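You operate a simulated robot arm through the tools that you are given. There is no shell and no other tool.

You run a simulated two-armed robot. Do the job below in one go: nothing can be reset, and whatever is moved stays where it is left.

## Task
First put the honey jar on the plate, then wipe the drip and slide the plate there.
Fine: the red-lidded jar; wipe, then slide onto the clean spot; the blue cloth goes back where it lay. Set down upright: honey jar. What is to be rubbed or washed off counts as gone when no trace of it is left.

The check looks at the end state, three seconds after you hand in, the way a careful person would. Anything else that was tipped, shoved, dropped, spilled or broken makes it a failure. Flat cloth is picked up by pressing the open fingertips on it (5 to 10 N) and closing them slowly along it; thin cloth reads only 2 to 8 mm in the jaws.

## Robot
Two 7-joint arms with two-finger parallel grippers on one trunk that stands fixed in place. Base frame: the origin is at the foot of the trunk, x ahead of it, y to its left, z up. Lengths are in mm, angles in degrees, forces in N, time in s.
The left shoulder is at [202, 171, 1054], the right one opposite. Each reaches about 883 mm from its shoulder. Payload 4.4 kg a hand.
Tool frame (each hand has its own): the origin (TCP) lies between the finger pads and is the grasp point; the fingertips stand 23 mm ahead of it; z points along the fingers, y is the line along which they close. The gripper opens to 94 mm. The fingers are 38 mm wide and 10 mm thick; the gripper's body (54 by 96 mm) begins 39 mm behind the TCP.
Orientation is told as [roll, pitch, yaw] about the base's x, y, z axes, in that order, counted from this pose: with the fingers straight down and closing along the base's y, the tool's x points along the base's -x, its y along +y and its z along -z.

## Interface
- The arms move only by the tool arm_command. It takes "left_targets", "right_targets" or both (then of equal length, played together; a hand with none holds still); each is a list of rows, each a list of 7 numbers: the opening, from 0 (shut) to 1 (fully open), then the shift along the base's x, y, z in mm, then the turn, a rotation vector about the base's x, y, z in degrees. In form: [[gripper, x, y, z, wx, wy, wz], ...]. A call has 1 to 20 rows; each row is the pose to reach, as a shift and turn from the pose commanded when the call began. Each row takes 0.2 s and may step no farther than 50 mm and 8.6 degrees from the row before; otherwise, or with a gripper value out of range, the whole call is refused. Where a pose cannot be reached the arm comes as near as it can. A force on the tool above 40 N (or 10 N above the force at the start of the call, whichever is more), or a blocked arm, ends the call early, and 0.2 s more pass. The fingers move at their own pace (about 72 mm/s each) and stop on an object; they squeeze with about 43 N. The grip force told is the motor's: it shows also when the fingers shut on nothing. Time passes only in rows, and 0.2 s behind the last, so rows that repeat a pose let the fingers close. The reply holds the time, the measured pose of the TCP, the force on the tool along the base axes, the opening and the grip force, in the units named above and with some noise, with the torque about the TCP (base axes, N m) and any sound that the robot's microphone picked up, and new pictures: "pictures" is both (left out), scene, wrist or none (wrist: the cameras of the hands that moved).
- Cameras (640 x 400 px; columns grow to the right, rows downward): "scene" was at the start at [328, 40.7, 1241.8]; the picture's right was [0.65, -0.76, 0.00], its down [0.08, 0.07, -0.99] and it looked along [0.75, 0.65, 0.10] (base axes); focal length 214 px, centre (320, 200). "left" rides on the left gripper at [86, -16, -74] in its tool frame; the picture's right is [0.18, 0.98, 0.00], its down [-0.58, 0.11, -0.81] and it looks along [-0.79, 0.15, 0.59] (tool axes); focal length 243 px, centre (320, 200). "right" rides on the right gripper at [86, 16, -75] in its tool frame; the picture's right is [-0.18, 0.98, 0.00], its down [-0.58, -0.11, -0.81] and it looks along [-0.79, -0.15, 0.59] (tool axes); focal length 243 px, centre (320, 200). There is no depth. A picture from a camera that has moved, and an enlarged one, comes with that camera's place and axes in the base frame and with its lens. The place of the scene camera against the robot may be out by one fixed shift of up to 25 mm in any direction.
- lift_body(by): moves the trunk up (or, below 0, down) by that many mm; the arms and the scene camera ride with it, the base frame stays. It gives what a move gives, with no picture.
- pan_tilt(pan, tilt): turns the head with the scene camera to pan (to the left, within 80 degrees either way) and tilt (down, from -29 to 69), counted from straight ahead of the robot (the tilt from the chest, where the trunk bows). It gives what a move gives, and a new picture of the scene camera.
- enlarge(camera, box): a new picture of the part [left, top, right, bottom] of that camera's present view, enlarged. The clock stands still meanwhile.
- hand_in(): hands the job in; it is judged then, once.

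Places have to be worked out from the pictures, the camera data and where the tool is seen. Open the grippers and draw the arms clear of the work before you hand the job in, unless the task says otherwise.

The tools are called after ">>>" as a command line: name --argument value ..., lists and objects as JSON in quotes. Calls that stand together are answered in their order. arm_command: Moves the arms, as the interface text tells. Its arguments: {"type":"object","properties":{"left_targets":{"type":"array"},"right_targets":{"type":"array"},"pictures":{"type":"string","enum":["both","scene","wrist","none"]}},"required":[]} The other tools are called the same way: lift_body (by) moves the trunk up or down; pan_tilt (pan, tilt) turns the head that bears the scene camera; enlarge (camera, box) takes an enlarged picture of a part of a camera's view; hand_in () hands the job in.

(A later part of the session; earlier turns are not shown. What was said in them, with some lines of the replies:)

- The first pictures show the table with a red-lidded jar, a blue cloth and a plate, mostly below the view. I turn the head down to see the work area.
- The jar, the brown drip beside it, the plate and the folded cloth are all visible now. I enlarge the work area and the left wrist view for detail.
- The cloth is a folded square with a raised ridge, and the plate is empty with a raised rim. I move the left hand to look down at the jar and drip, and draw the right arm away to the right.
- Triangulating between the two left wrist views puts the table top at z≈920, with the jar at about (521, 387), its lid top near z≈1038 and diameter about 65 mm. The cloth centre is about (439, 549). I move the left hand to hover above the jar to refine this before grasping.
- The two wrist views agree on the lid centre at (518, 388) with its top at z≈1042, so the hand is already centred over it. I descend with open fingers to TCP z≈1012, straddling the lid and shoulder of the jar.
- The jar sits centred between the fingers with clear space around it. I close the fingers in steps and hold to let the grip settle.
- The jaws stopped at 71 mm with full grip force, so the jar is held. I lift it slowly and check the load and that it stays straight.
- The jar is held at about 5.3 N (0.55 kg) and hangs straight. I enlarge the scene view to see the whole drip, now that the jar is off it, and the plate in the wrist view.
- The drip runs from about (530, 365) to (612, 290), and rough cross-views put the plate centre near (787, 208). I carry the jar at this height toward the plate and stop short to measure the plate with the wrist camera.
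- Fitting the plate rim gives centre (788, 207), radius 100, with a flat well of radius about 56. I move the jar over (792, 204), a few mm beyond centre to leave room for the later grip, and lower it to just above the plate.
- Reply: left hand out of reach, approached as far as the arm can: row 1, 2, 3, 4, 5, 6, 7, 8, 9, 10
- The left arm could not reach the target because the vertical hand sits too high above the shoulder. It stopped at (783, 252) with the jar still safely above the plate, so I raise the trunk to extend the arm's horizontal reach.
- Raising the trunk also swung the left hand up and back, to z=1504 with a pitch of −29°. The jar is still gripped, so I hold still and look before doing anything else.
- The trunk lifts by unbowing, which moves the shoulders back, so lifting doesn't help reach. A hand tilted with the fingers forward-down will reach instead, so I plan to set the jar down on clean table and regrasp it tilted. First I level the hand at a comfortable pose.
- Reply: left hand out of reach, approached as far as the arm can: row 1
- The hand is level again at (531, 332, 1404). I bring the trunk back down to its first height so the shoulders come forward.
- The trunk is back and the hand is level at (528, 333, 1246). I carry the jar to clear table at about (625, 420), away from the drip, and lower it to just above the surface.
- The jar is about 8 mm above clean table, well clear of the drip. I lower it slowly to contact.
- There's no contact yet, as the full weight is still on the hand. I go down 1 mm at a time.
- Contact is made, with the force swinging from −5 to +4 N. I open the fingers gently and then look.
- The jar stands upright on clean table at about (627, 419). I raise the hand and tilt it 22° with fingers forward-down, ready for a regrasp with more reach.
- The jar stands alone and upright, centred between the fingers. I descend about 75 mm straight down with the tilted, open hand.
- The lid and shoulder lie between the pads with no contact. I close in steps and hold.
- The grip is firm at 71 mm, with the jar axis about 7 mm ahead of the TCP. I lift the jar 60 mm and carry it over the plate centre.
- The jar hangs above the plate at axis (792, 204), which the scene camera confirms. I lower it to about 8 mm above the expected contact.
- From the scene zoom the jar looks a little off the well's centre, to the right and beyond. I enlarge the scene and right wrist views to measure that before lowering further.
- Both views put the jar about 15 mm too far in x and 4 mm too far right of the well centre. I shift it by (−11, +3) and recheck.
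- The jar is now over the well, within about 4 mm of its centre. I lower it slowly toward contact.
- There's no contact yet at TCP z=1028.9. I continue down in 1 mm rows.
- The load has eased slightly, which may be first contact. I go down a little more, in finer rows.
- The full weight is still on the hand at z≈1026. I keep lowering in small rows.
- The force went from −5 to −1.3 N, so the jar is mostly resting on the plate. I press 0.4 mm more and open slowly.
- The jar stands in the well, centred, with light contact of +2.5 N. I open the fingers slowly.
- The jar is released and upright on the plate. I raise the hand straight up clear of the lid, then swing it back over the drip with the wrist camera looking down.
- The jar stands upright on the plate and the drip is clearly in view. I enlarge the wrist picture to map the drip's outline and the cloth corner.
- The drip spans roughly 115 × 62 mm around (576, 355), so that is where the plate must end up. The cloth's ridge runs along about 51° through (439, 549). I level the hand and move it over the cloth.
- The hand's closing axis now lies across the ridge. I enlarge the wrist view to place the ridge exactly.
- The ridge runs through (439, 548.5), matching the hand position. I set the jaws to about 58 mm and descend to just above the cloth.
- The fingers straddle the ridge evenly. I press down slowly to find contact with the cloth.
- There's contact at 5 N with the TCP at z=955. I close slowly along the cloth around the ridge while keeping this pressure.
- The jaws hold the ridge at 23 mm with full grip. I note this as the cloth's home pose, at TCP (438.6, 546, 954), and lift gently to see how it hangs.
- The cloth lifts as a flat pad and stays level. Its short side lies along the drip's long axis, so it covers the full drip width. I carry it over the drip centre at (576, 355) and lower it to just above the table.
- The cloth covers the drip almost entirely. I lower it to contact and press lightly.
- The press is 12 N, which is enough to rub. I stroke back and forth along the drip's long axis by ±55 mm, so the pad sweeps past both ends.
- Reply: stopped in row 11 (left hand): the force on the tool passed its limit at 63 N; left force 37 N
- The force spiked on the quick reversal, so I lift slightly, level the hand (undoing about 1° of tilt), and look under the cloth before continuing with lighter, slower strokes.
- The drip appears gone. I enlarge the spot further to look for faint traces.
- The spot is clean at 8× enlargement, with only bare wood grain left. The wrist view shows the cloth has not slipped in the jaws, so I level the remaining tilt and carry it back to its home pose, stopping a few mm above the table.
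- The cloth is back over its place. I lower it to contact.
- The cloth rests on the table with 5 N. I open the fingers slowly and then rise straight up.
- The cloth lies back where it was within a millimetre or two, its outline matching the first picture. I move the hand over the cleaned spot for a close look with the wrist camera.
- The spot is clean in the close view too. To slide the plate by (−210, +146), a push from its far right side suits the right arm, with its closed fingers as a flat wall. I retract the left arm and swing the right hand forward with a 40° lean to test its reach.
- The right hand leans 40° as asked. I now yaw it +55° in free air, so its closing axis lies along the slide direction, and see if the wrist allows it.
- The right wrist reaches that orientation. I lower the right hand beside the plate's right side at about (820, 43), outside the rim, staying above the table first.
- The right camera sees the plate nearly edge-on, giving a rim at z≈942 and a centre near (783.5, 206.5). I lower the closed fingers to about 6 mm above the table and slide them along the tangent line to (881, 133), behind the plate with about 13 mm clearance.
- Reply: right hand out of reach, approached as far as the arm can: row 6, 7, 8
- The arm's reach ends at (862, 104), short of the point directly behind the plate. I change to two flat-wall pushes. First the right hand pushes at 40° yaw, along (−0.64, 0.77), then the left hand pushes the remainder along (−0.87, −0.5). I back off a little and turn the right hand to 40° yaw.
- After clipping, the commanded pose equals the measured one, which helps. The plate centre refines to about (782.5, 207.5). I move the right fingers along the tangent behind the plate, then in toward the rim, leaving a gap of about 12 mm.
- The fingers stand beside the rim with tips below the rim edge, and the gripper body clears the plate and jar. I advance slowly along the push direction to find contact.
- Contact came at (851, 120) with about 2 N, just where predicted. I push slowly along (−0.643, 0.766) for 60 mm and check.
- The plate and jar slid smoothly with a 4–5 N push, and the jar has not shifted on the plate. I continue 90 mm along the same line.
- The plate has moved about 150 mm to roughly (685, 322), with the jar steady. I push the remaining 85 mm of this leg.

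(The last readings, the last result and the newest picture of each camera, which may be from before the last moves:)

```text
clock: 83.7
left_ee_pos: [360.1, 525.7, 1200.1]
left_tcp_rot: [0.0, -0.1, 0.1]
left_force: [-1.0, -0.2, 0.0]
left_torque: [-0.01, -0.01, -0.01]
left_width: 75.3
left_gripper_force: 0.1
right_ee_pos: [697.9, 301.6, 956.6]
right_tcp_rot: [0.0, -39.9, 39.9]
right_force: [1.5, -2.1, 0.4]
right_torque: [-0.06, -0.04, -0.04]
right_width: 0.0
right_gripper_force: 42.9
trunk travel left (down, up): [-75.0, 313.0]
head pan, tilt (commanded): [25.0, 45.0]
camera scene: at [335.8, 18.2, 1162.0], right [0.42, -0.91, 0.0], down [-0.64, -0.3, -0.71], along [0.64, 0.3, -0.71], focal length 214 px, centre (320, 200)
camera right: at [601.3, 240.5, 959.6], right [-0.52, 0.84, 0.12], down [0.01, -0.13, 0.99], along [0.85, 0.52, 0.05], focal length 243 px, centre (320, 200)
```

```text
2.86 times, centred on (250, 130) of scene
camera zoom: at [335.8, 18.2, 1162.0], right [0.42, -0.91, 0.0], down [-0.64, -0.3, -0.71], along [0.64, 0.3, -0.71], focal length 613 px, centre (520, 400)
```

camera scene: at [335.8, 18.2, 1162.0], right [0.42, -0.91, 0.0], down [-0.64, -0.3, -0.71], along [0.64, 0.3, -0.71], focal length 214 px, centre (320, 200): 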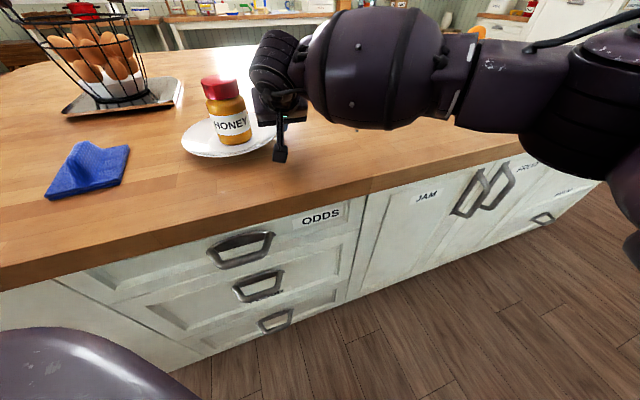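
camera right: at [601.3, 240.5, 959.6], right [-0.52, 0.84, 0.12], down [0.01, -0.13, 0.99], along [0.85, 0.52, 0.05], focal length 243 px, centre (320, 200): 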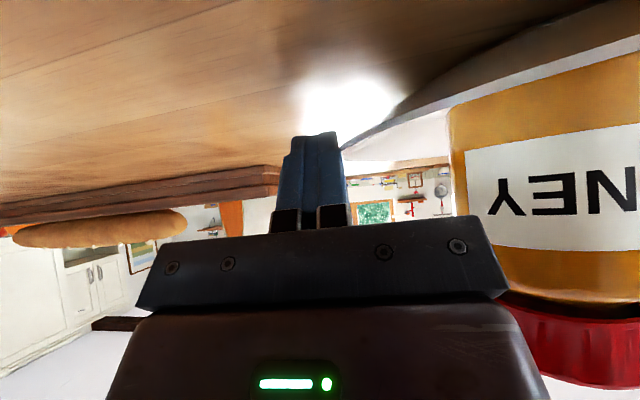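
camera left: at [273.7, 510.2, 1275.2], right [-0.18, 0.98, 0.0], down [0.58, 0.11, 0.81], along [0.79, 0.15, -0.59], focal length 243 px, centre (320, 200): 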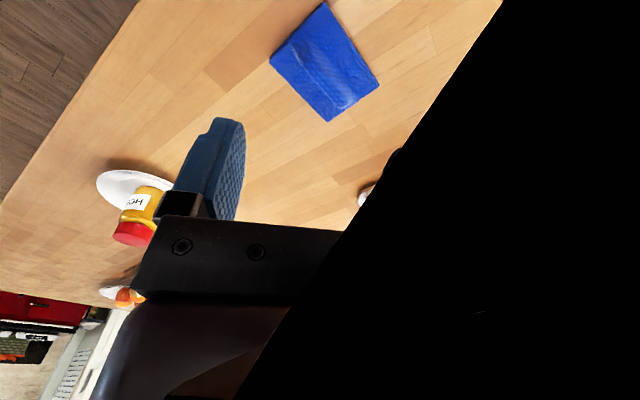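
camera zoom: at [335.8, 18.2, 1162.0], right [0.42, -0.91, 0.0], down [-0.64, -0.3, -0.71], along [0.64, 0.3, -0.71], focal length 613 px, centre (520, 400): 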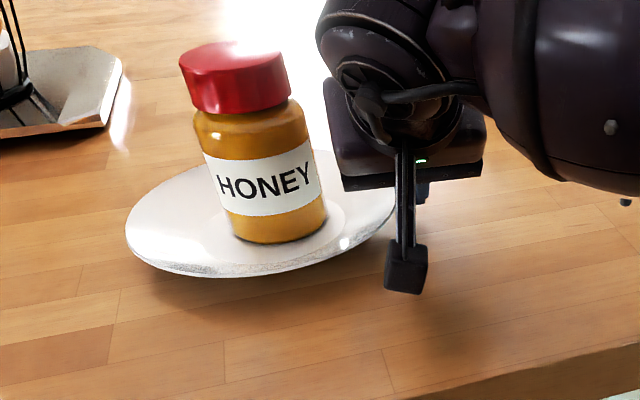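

The first leg is done, with the plate centre at about (630, 387) and the jar upright. I back the right hand off the rim, raise it and take it away to the right.

>>> arm_command --right_targets '[[0, 10, -12, 0, 0, 0, 0], [0, 19, -23, 0, 0, 0, 0], [0, 19, -25, 15, 0, 0, 0], [0, 15, -40, 45, 0, 0, 0], [0, 5, -65, 85, 0, 0, 0], [0, -10, -100, 115, 0, 0, 0], [0, -25, -140, 135, 0, 0, 0], [0, -45, -180, 150, 0, 0, 0], [0, -65, -220, 165, 0, 0, 0], [0, -90, -260, 180, 0, 0, 0], [0, -115, -300, 195, 0, 0, 0], [0, -140, -340, 210, 0, 0, 0]]' --pictures "both"

```text
clock: 86.3
left_ee_pos: [359.5, 526.6, 1200.8]
left_tcp_rot: [0.2, -0.1, 0.0]
left_force: [-1.4, -0.1, 0.6]
left_torque: [-0.01, 0.03, -0.01]
left_width: 75.3
left_gripper_force: 0.0
right_ee_pos: [558.2, -38.5, 1168.6]
right_tcp_rot: [0.0, -39.8, 40.0]
right_force: [0.0, 0.0, 0.0]
right_torque: [0.0, -0.01, -0.01]
right_width: 0.0
right_gripper_force: 42.5
trunk travel left (down, up): [-75.0, 313.0]
head pan, tilt (commanded): [25.0, 45.0]
camera scene: at [335.2, 18.0, 1162.3], right [0.42, -0.91, 0.0], down [-0.64, -0.3, -0.71], along [0.64, 0.3, -0.71], focal length 214 px, centre (320, 200)
camera right: at [460.0, -99.9, 1171.2], right [-0.52, 0.84, 0.12], down [0.01, -0.13, 0.99], along [0.85, 0.52, 0.06], focal length 243 px, centre (320, 200)
```

scene: 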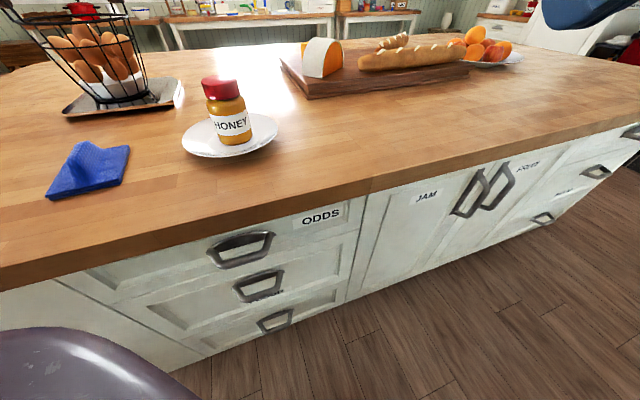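
right: 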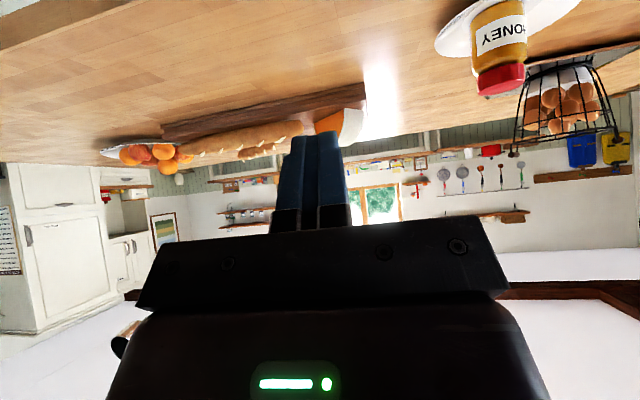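

The plate and jar stand well, and the right arm is clear. I close the left gripper and turn the left hand to −59° yaw while moving it toward the plate's left side, and turn the right hand back meanwhile.

>>> arm_command --left_targets '[[0.6, 25, 4, -12, 0, 0, -7.4], [0.4, 50, 8, -25, 0, 0, -14.8], [0.2, 75, 12, -37, 0, 0, -22.2], [0, 100, 16, -50, 0, 0, -29.6], [0, 125, 20, -62, 0, 0, -37], [0, 150, 24, -75, 0, 0, -44.4], [0, 175, 28, -87, 0, 0, -51.8], [0, 200, 33, -100, 0, 0, -59], [0, 200, 33, -100, 0, 0, -59]]' --right_targets '[[0, -10, -20, 5, 0, 0, -8], [0.2, -20, -40, 10, 0, 0, -16], [0.4, -30, -60, 15, 0, 0, -24], [0.6, -40, -80, 20, 0, 0, -32], [0.8, -50, -100, 25, 0, 0, -40], [1, -60, -120, 30, 0, 0, -40], [1, -80, -130, 35, 0, 0, -40], [1, -100, -140, 40, 0, 0, -40], [1, -110, -150, 45, 0, 0, -40]]' --pictures "both"

```text
clock: 88.3
left_ee_pos: [559.6, 559.2, 1101.0]
left_tcp_rot: [0.1, -0.1, -59.1]
left_force: [-0.1, 0.9, 1.0]
left_torque: [0.0, 0.02, 0.0]
left_width: 0.0
left_gripper_force: 42.6
right_ee_pos: [447.3, -188.2, 1212.7]
right_tcp_rot: [0.0, -40.0, -0.1]
right_force: [0.4, -0.2, -0.5]
right_torque: [-0.01, 0.01, -0.04]
right_width: 93.9
right_gripper_force: 0.1
trunk travel left (down, up): [-75.0, 313.0]
head pan, tilt (commanded): [25.0, 45.0]
camera scene: at [335.1, 18.1, 1162.4], right [0.42, -0.91, 0.0], down [-0.64, -0.3, -0.71], along [0.64, 0.3, -0.71], focal length 214 px, centre (320, 200)
camera right: at [333.4, -172.4, 1214.6], right [0.14, 0.98, 0.12], down [-0.07, -0.11, 0.99], along [0.99, -0.15, 0.06], focal length 243 px, centre (320, 200)
camera left: at [499.7, 625.7, 1175.8], right [0.75, 0.66, 0.0], down [0.39, -0.44, 0.81], along [0.54, -0.6, -0.59], focal length 243 px, centre (320, 200)
```

scene: 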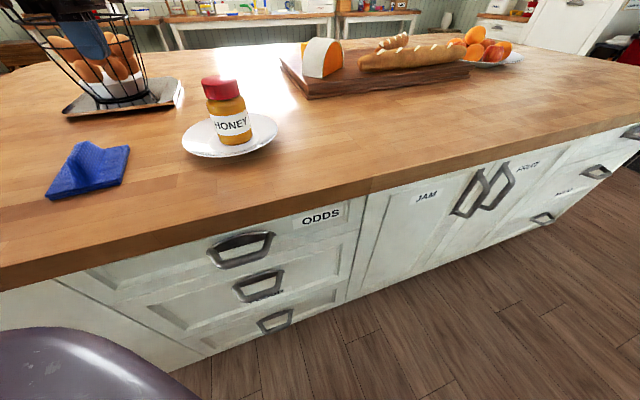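
right: 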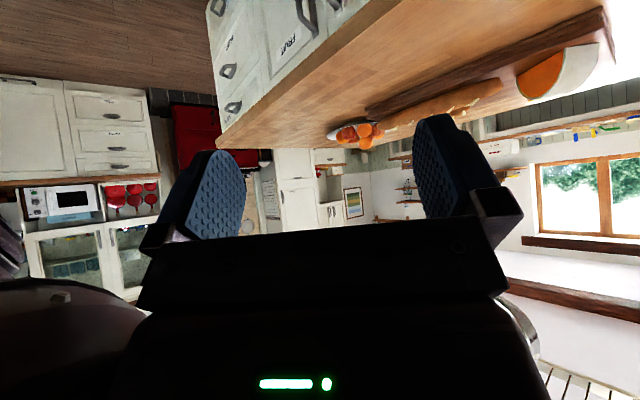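
left: 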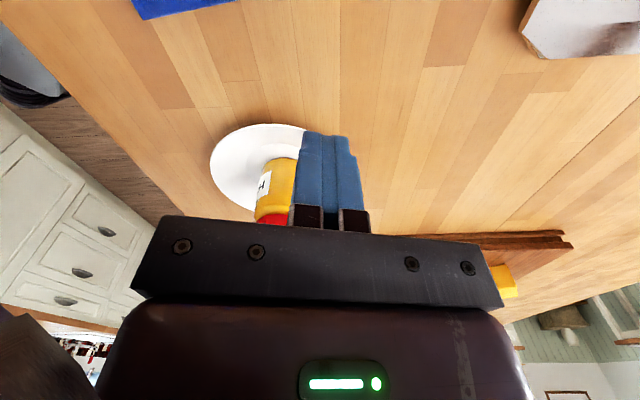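

The left hand reaches −59° yaw. Its view puts the plate centre near (632, 387), so the remaining push is about 66 mm along (−0.86, −0.51). I lower the closed fingers outside the plate's left side and circle toward its far left.

>>> arm_command --left_targets '[[0, 27, -6, -34, 0, 0, 0], [0, 54, -13, -68, 0, 0, 0], [0, 80.4, -19.2, -101, 0, 0, 0], [0, 80.4, -19.2, -130, 0, 0, 0], [0, 80.4, -19.2, -150, 0, 0, 0], [0, 96, -31, -152, 0, 0, 0], [0, 111.7, -43.6, -152, 0, 0, 0], [0, 111.7, -43.6, -152, 0, 0, 0]]' --pictures "both"

>>> enlarge --camera "scene" --box '[140, 60, 360, 200]'

```text
clock: 90.1
left_ee_pos: [670.0, 515.8, 947.6]
left_tcp_rot: [0.1, 0.0, -59.1]
left_force: [0.1, 0.2, 0.0]
left_torque: [-0.02, 0.02, 0.0]
left_width: 0.0
left_gripper_force: 42.0
right_ee_pos: [447.6, -187.0, 1213.4]
right_tcp_rot: [0.1, -39.9, 0.0]
right_force: [-0.2, -0.2, 0.0]
right_torque: [0.0, 0.02, -0.04]
right_width: 93.8
right_gripper_force: 0.1
trunk travel left (down, up): [-75.0, 313.0]
head pan, tilt (commanded): [25.0, 45.0]
camera scene: at [335.7, 18.3, 1162.0], right [0.42, -0.91, 0.0], down [-0.64, -0.3, -0.71], along [0.64, 0.3, -0.71], focal length 214 px, centre (320, 200)
camera left: at [612.1, 581.7, 1023.5], right [0.75, 0.66, 0.0], down [0.39, -0.44, 0.81], along [0.54, -0.6, -0.59], focal length 243 px, centre (320, 200)
```

scene: 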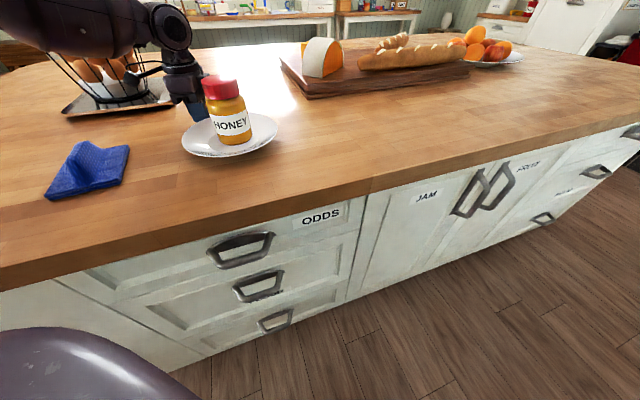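
left: 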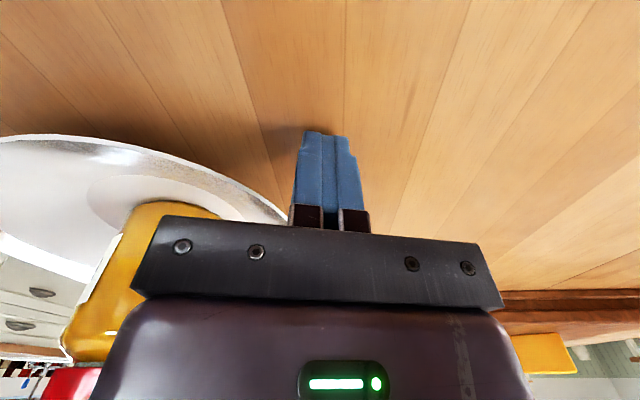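

```text
2.86 times, centred on (250, 130) of scene
camera zoom: at [335.7, 18.3, 1162.0], right [0.42, -0.91, 0.0], down [-0.64, -0.3, -0.71], along [0.64, 0.3, -0.71], focal length 613 px, centre (520, 400)
```

zoom: 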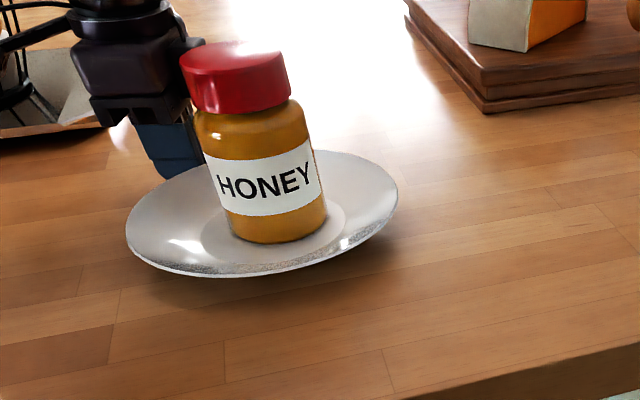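

The fingers stand off the rim behind the plate. I enlarge the left wrist view to fix the rim position before the push.

>>> enlarge --camera "left" --box '[0, 100, 320, 300]'

```text
2.00 times, centred on (160, 200) of left
camera zoom: at [612.1, 581.7, 1023.5], right [0.75, 0.66, 0.0], down [0.39, -0.44, 0.81], along [0.54, -0.6, -0.59], focal length 485 px, centre (640, 200)
```

zoom: 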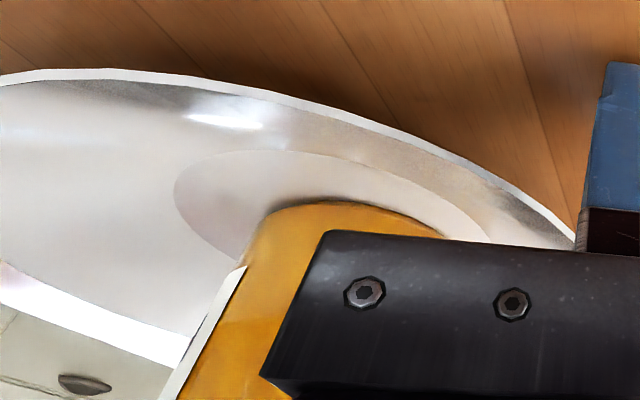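

The rim fit gives centre about (634, 383). I circle the fingers around to stand behind the plate at (735, 445), about 8 mm off the rim.

>>> arm_command --left_targets '[[0, 20, -13, 0, 0, 0, 0], [0, 41, -27.1, 0, 0, 0, 0], [0, 53, -49, 0, 0, 0, 0], [0, 65.1, -71, 0, 0, 0, 0], [0, 65.1, -71, 0, 0, 0, 0]]' --pictures "both"

>>> enlarge --camera "left" --box '[160, 60, 400, 210]'

>>> enlarge --camera "scene" --box '[140, 60, 360, 200]'

```text
clock: 91.3
left_ee_pos: [737.8, 445.2, 948.0]
left_tcp_rot: [0.1, -0.2, -58.9]
left_force: [0.5, -0.4, 0.0]
left_torque: [0.02, 0.02, -0.05]
left_width: 0.0
left_gripper_force: 42.8
right_ee_pos: [447.4, -188.3, 1210.8]
right_tcp_rot: [0.0, -39.8, 0.0]
right_force: [0.4, -0.9, -0.6]
right_torque: [0.03, -0.01, -0.04]
right_width: 94.1
right_gripper_force: 0.0
trunk travel left (down, up): [-75.0, 313.0]
head pan, tilt (commanded): [25.0, 45.0]
camera scene: at [335.6, 18.3, 1162.1], right [0.42, -0.91, 0.0], down [-0.64, -0.3, -0.71], along [0.64, 0.3, -0.71], focal length 214 px, centre (320, 200)
camera left: at [677.7, 510.0, 1023.4], right [0.75, 0.66, 0.0], down [0.39, -0.44, 0.81], along [0.54, -0.6, -0.59], focal length 243 px, centre (320, 200)
```

scene: 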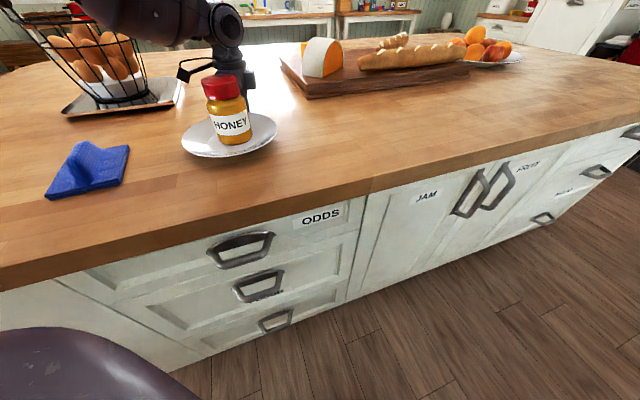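
left: 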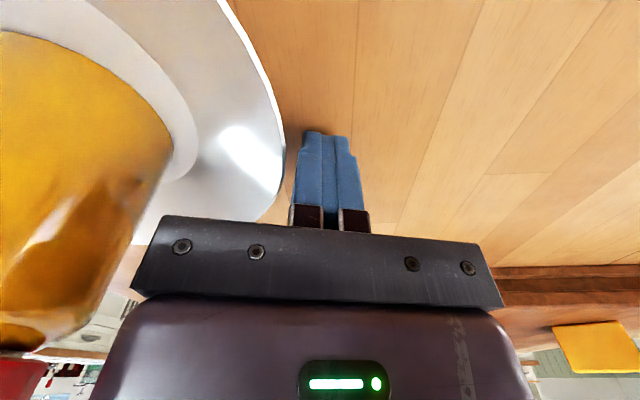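

```text
2.67 times, centred on (280, 135) of left
camera zoom: at [677.7, 510.0, 1023.4], right [0.75, 0.66, 0.0], down [0.39, -0.44, 0.81], along [0.54, -0.6, -0.59], focal length 647 px, centre (427, 373)
```

zoom: 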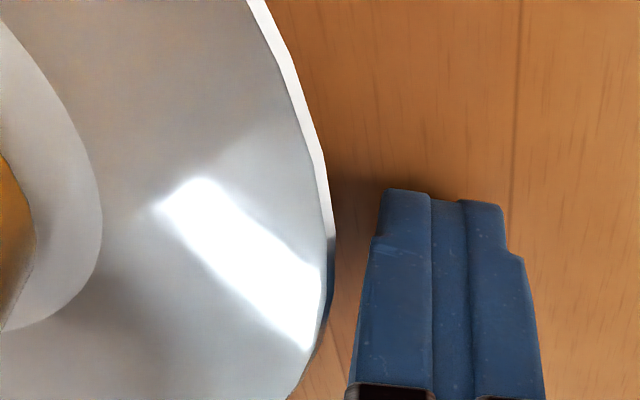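

```text
2.86 times, centred on (250, 130) of scene
camera zoom: at [335.6, 18.3, 1162.1], right [0.42, -0.91, 0.0], down [-0.64, -0.3, -0.71], along [0.64, 0.3, -0.71], focal length 613 px, centre (520, 400)
```

zoom: 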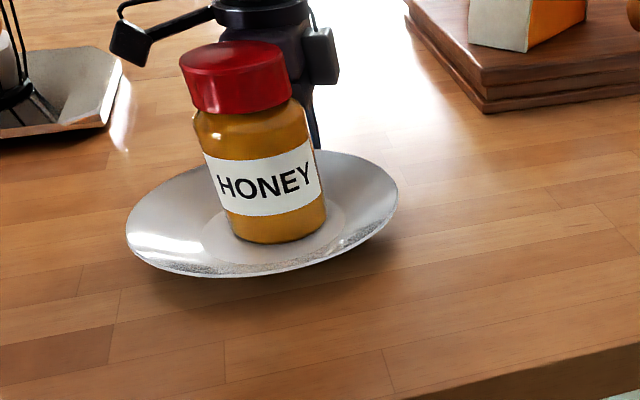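

The finger face is about 11 mm from the rim and centred on it, with the jar well clear. I push slowly along (−69, −34) so the plate centre ends at about (574, 354), the cleaned spot.

>>> arm_command --left_targets '[[0, -4.5, -2.2, 0, 0, 0, 0], [0, -8.1, -4, 0, 0, 0, 0], [0, -10.8, -5.3, 0, 0, 0, 0], [0, -14.3, -7.1, 0, 0, 0, 0], [0, -18.8, -9.3, 0, 0, 0, 0], [0, -24.2, -12, 0, 0, 0, 0], [0, -30.5, -15.1, 0, 0, 0, 0], [0, -36.7, -18.2, 0, 0, 0, 0], [0, -43, -21.3, 0, 0, 0, 0], [0, -49.3, -24.5, 0, 0, 0, 0], [0, -53.8, -26.7, 0, 0, 0, 0]]' --pictures "both"

>>> enlarge --camera "scene" --box '[120, 60, 340, 200]'

>>> enlarge --camera "left" --box '[160, 60, 400, 210]'

```text
clock: 93.7
left_ee_pos: [681.7, 418.9, 948.0]
left_tcp_rot: [0.0, -0.2, -59.0]
left_force: [1.9, 1.9, 1.0]
left_torque: [0.01, -0.02, 0.0]
left_width: 0.0
left_gripper_force: 42.2
right_ee_pos: [449.0, -187.9, 1211.9]
right_tcp_rot: [0.0, -39.9, 0.0]
right_force: [-0.9, -0.4, -0.4]
right_torque: [-0.01, 0.0, -0.05]
right_width: 93.9
right_gripper_force: 0.1
trunk travel left (down, up): [-75.0, 313.0]
head pan, tilt (commanded): [25.0, 45.0]
camera scene: at [335.9, 18.5, 1161.9], right [0.42, -0.91, 0.0], down [-0.64, -0.3, -0.71], along [0.64, 0.3, -0.71], focal length 214 px, centre (320, 200)
camera left: at [622.8, 484.4, 1022.8], right [0.75, 0.66, 0.0], down [0.39, -0.44, 0.81], along [0.54, -0.6, -0.59], focal length 243 px, centre (320, 200)
```

scene: 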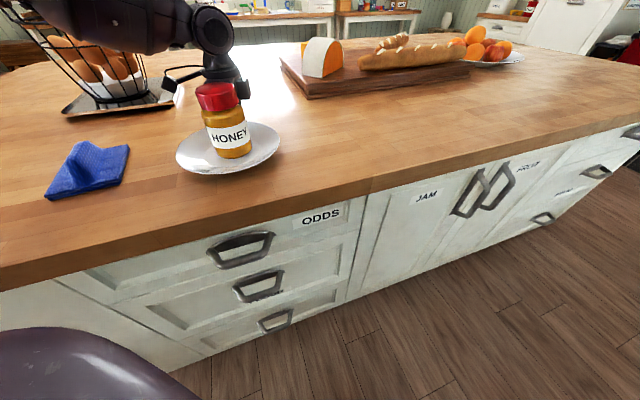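
left: 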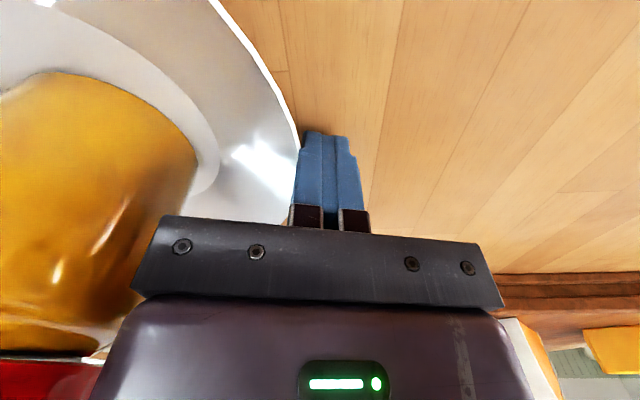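

```text
2.86 times, centred on (230, 130) of scene
camera zoom: at [335.9, 18.5, 1161.9], right [0.42, -0.91, 0.0], down [-0.64, -0.3, -0.71], along [0.64, 0.3, -0.71], focal length 613 px, centre (577, 400)
```

zoom: 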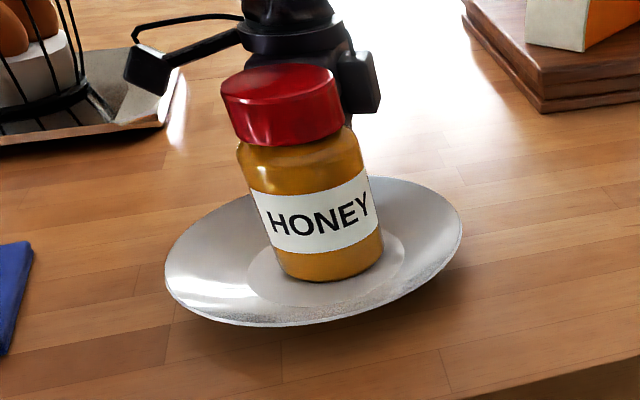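

```text
2.67 times, centred on (280, 135) of left
camera zoom: at [622.8, 484.4, 1022.8], right [0.75, 0.66, 0.0], down [0.39, -0.44, 0.81], along [0.54, -0.6, -0.59], focal length 647 px, centre (427, 373)
```

zoom: 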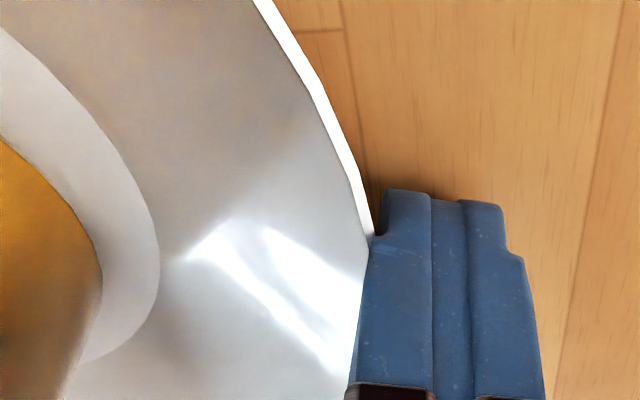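

The plate and jar are moving together smoothly, and the scene view shows about 17 mm still to go to the old drip's centre. I finish the push gently.

>>> arm_command --left_targets '[[0, -3, -1.5, 0, 0, 0, 0], [0, -7, -3.5, 0, 0, 0, 0], [0, -11, -5.5, 0, 0, 0, 0], [0, -14, -7, 0, 0, 0, 0], [0, -15.3, -7.6, 0, 0, 0, 0]]' --pictures "both"

>>> enlarge --camera "scene" --box '[120, 60, 340, 200]'

```text
clock: 94.9
left_ee_pos: [667.8, 410.9, 947.7]
left_tcp_rot: [0.0, -0.1, -59.0]
left_force: [2.7, 2.4, 2.2]
left_torque: [-0.01, -0.01, -0.04]
left_width: 0.0
left_gripper_force: 42.7
right_ee_pos: [448.5, -188.2, 1210.8]
right_tcp_rot: [-0.1, -39.9, 0.0]
right_force: [-0.1, -0.1, 1.2]
right_torque: [-0.04, 0.01, 0.01]
right_width: 94.1
right_gripper_force: 0.0
trunk travel left (down, up): [-75.0, 313.0]
head pan, tilt (commanded): [25.0, 45.0]
camera scene: at [335.9, 18.5, 1162.0], right [0.42, -0.91, 0.0], down [-0.64, -0.3, -0.71], along [0.64, 0.3, -0.71], focal length 214 px, centre (320, 200)
camera left: at [607.9, 476.8, 1023.0], right [0.75, 0.66, 0.0], down [0.39, -0.44, 0.81], along [0.54, -0.6, -0.59], focal length 243 px, centre (320, 200)
```

scene: 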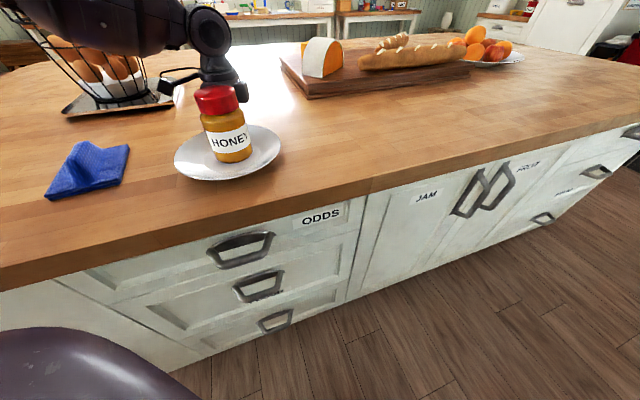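
left: 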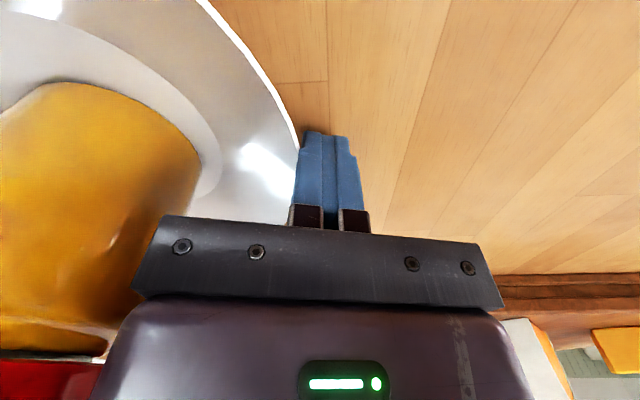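

```text
2.86 times, centred on (230, 130) of scene
camera zoom: at [335.9, 18.5, 1162.0], right [0.42, -0.91, 0.0], down [-0.64, -0.3, -0.71], along [0.64, 0.3, -0.71], focal length 613 px, centre (577, 400)
```

zoom: 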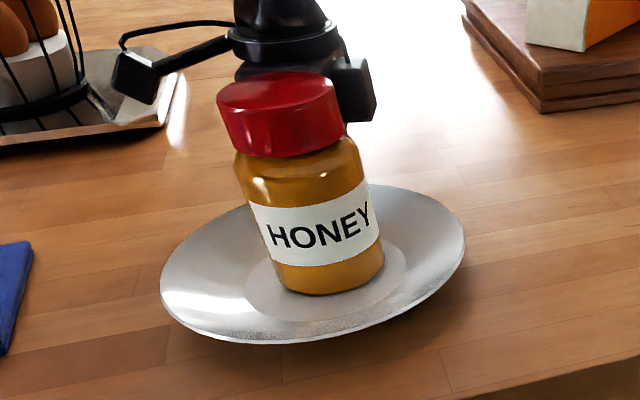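

The plate centre is now at about (573.5, 354), right over the cleaned spot, with the jar upright in its well. I back the left fingers off the rim, raise the hand and bring both arms clear.

>>> arm_command --left_targets '[[0, 6, 3.6, 0, 0, 0, 0], [0, 13, 8, 0, 0, 0, 0], [0, 17, 10, 5, 0, 0, 0], [0, 17, 12, 30, 0, 0, 0], [0, 15, 25, 65, 0, 0, 0], [0, 5, 50, 100, 0, 0, 0], [0, -15, 80, 125, 0, 0, 7.4], [0, -45, 105, 145, 0, 0, 14.8], [0, -80, 120, 165, 0, 0, 22.2], [0, -120, 130, 185, 0, 0, 29.6], [0, -160, 135, 205, 0, 0, 37], [0, -200, 135, 225, 0, 0, 44.4], [0, -240, 130, 240, 0, 0, 51.8], [0.3, -280, 122, 250, 0, 0, 59], [0.6, -305, 116, 252, 0, 0, 59], [1, -305, 116, 252, 0, 0, 59]]' --right_targets '[[1, 0, 0, 0, 0, 0, 0], [1, 0, 0, 0, 0, 0, 0], [1, 0, 0, 0, 0, 0, 0], [1, 0, 0, 0, 0, 0, 0], [1, -5, -3, 5, 0, 7, 0], [1, -10, -6, 10, 0, 14, 0], [1, -15, -9, 15, 0, 21, 0], [1, -20, -12, 20, 0, 28, 0], [1, -30, -15, 25, 0, 35, 0], [1, -40, -18, 30, 0, 40, 0], [1, -48, -20, 35, 0, 40, 0], [1, -48, -20, 37, 0, 40, 0], [1, -48, -20, 37, 0, 40, 0], [1, -48, -20, 37, 0, 40, 0], [1, -48, -20, 37, 0, 40, 0], [1, -48, -20, 37, 0, 40, 0]]' --pictures "both"

>>> enlarge --camera "scene" --box '[20, 60, 340, 220]'

```text
clock: 98.3
left_ee_pos: [362.9, 526.7, 1199.0]
left_tcp_rot: [0.1, 0.0, 0.1]
left_force: [-0.2, -0.3, -1.4]
left_torque: [-0.01, 0.01, -0.03]
left_width: 94.1
left_gripper_force: 0.0
right_ee_pos: [401.5, -209.1, 1248.3]
right_tcp_rot: [0.0, 0.1, 0.0]
right_force: [-0.2, -0.1, 0.0]
right_torque: [0.0, 0.02, 0.04]
right_width: 93.9
right_gripper_force: 0.2
trunk travel left (down, up): [-75.0, 313.0]
head pan, tilt (commanded): [25.0, 45.0]
camera scene: at [336.5, 18.2, 1161.5], right [0.42, -0.91, 0.0], down [-0.64, -0.3, -0.71], along [0.64, 0.3, -0.71], focal length 214 px, centre (320, 200)
camera right: at [315.7, -192.1, 1324.0], right [0.18, 0.98, 0.0], down [0.58, -0.11, 0.8], along [0.79, -0.15, -0.59], focal length 243 px, centre (320, 200)
camera left: at [275.7, 510.2, 1274.5], right [-0.18, 0.98, 0.0], down [0.58, 0.11, 0.81], along [0.79, 0.15, -0.59], focal length 243 px, centre (320, 200)
```

scene: 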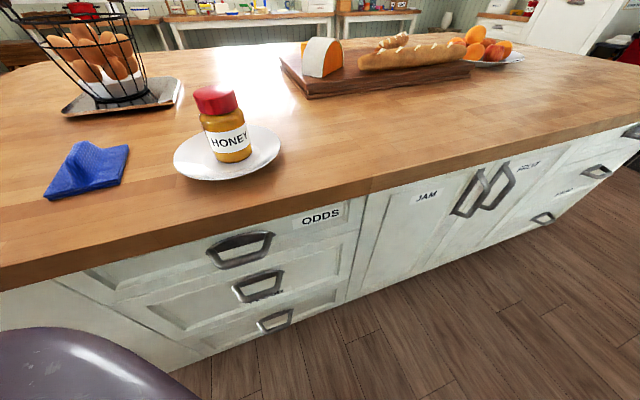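
right: 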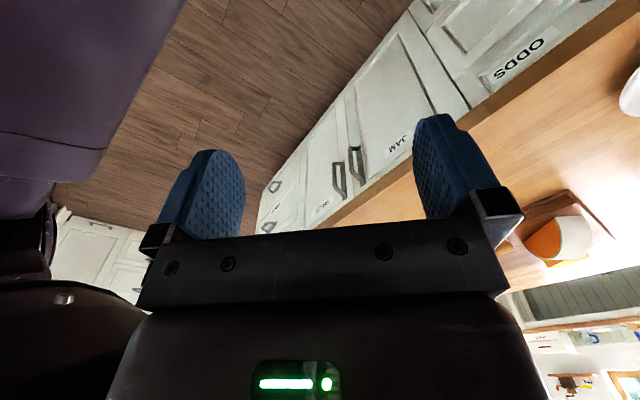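
left: 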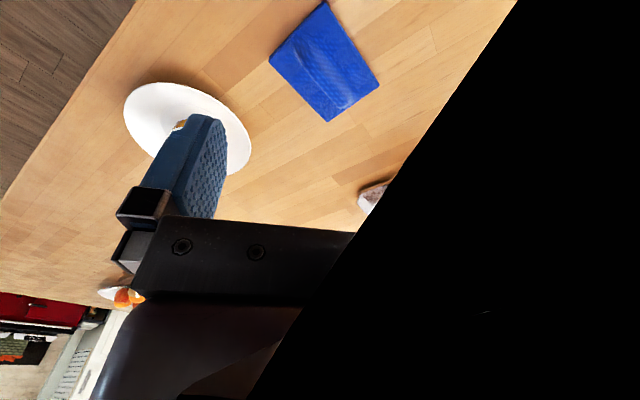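

```text
2.00 times, centred on (180, 140) of scene
camera zoom: at [336.5, 18.2, 1161.5], right [0.42, -0.91, 0.0], down [-0.64, -0.3, -0.71], along [0.64, 0.3, -0.71], focal length 429 px, centre (600, 320)
```

zoom: 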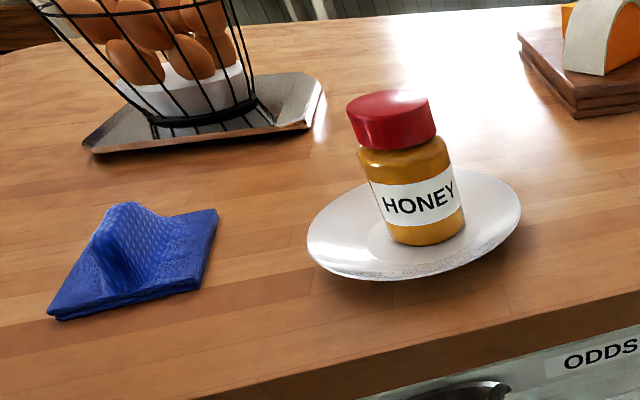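

Everything is in place, and the arms are clear with open grippers. I take one last close look at the table around the plate for traces of honey, including where the jar stood for a moment.

>>> enlarge --camera "scene" --box '[150, 80, 310, 180]'

>>> enlarge --camera "left" --box '[60, 0, 400, 212]'

```text
4.00 times, centred on (230, 130) of scene
camera zoom: at [336.5, 18.2, 1161.5], right [0.42, -0.91, 0.0], down [-0.64, -0.3, -0.71], along [0.64, 0.3, -0.71], focal length 858 px, centre (680, 480)
```

zoom: 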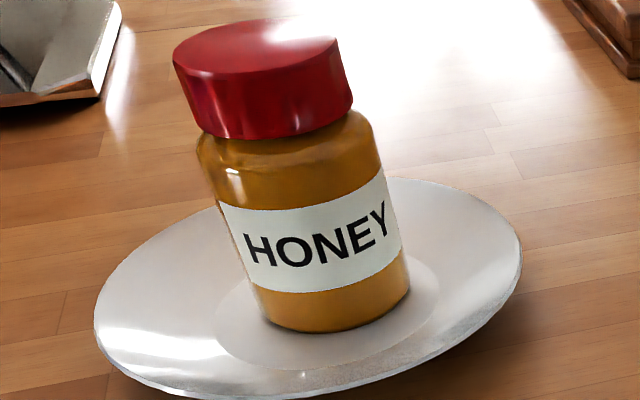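

```text
1.88 times, centred on (230, 106) of left
camera zoom: at [275.7, 510.2, 1274.5], right [-0.18, 0.98, 0.0], down [0.58, 0.11, 0.81], along [0.79, 0.15, -0.59], focal length 457 px, centre (489, 377)
```

zoom: 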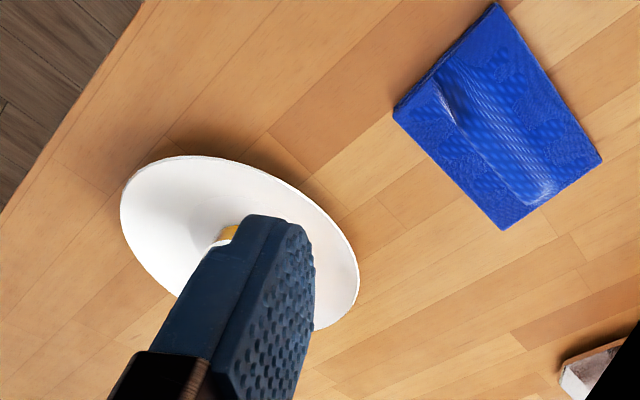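

The jar stands upright in the plate's well, and the plate sits over the wiped spot with no trace of honey showing. The cloth lies where it was, nothing else was disturbed, and both grippers are open and clear. I hand the job in.

>>> hand_in

```text
The job is handed in.
```

The job is handed in: the honey jar stands upright on the plate, and the plate sits over the spot where the drip was. I don't have the check's verdict yet.

- **Jar:** I had to set it down once on clean table and regrasp it with the hand tilted, because the left arm couldn't reach the plate with the hand upright.
- **Drip:** I wiped it with the blue cloth until close-up views from two cameras showed bare wood. One quick reversal pushed the force to 63 N and stopped the stroke early; nothing was disturbed.
- **Cloth:** It is back where it lay, within a millimetre or two by the pictures.
- **Plate:** I pushed it into place in two legs, first with the right hand and then with the left. By my estimate its centre is within a few millimetres of the drip's centre. The jar did not shift on it.

Nothing else on the table was touched. Both grippers are open and the arms are clear of the work.
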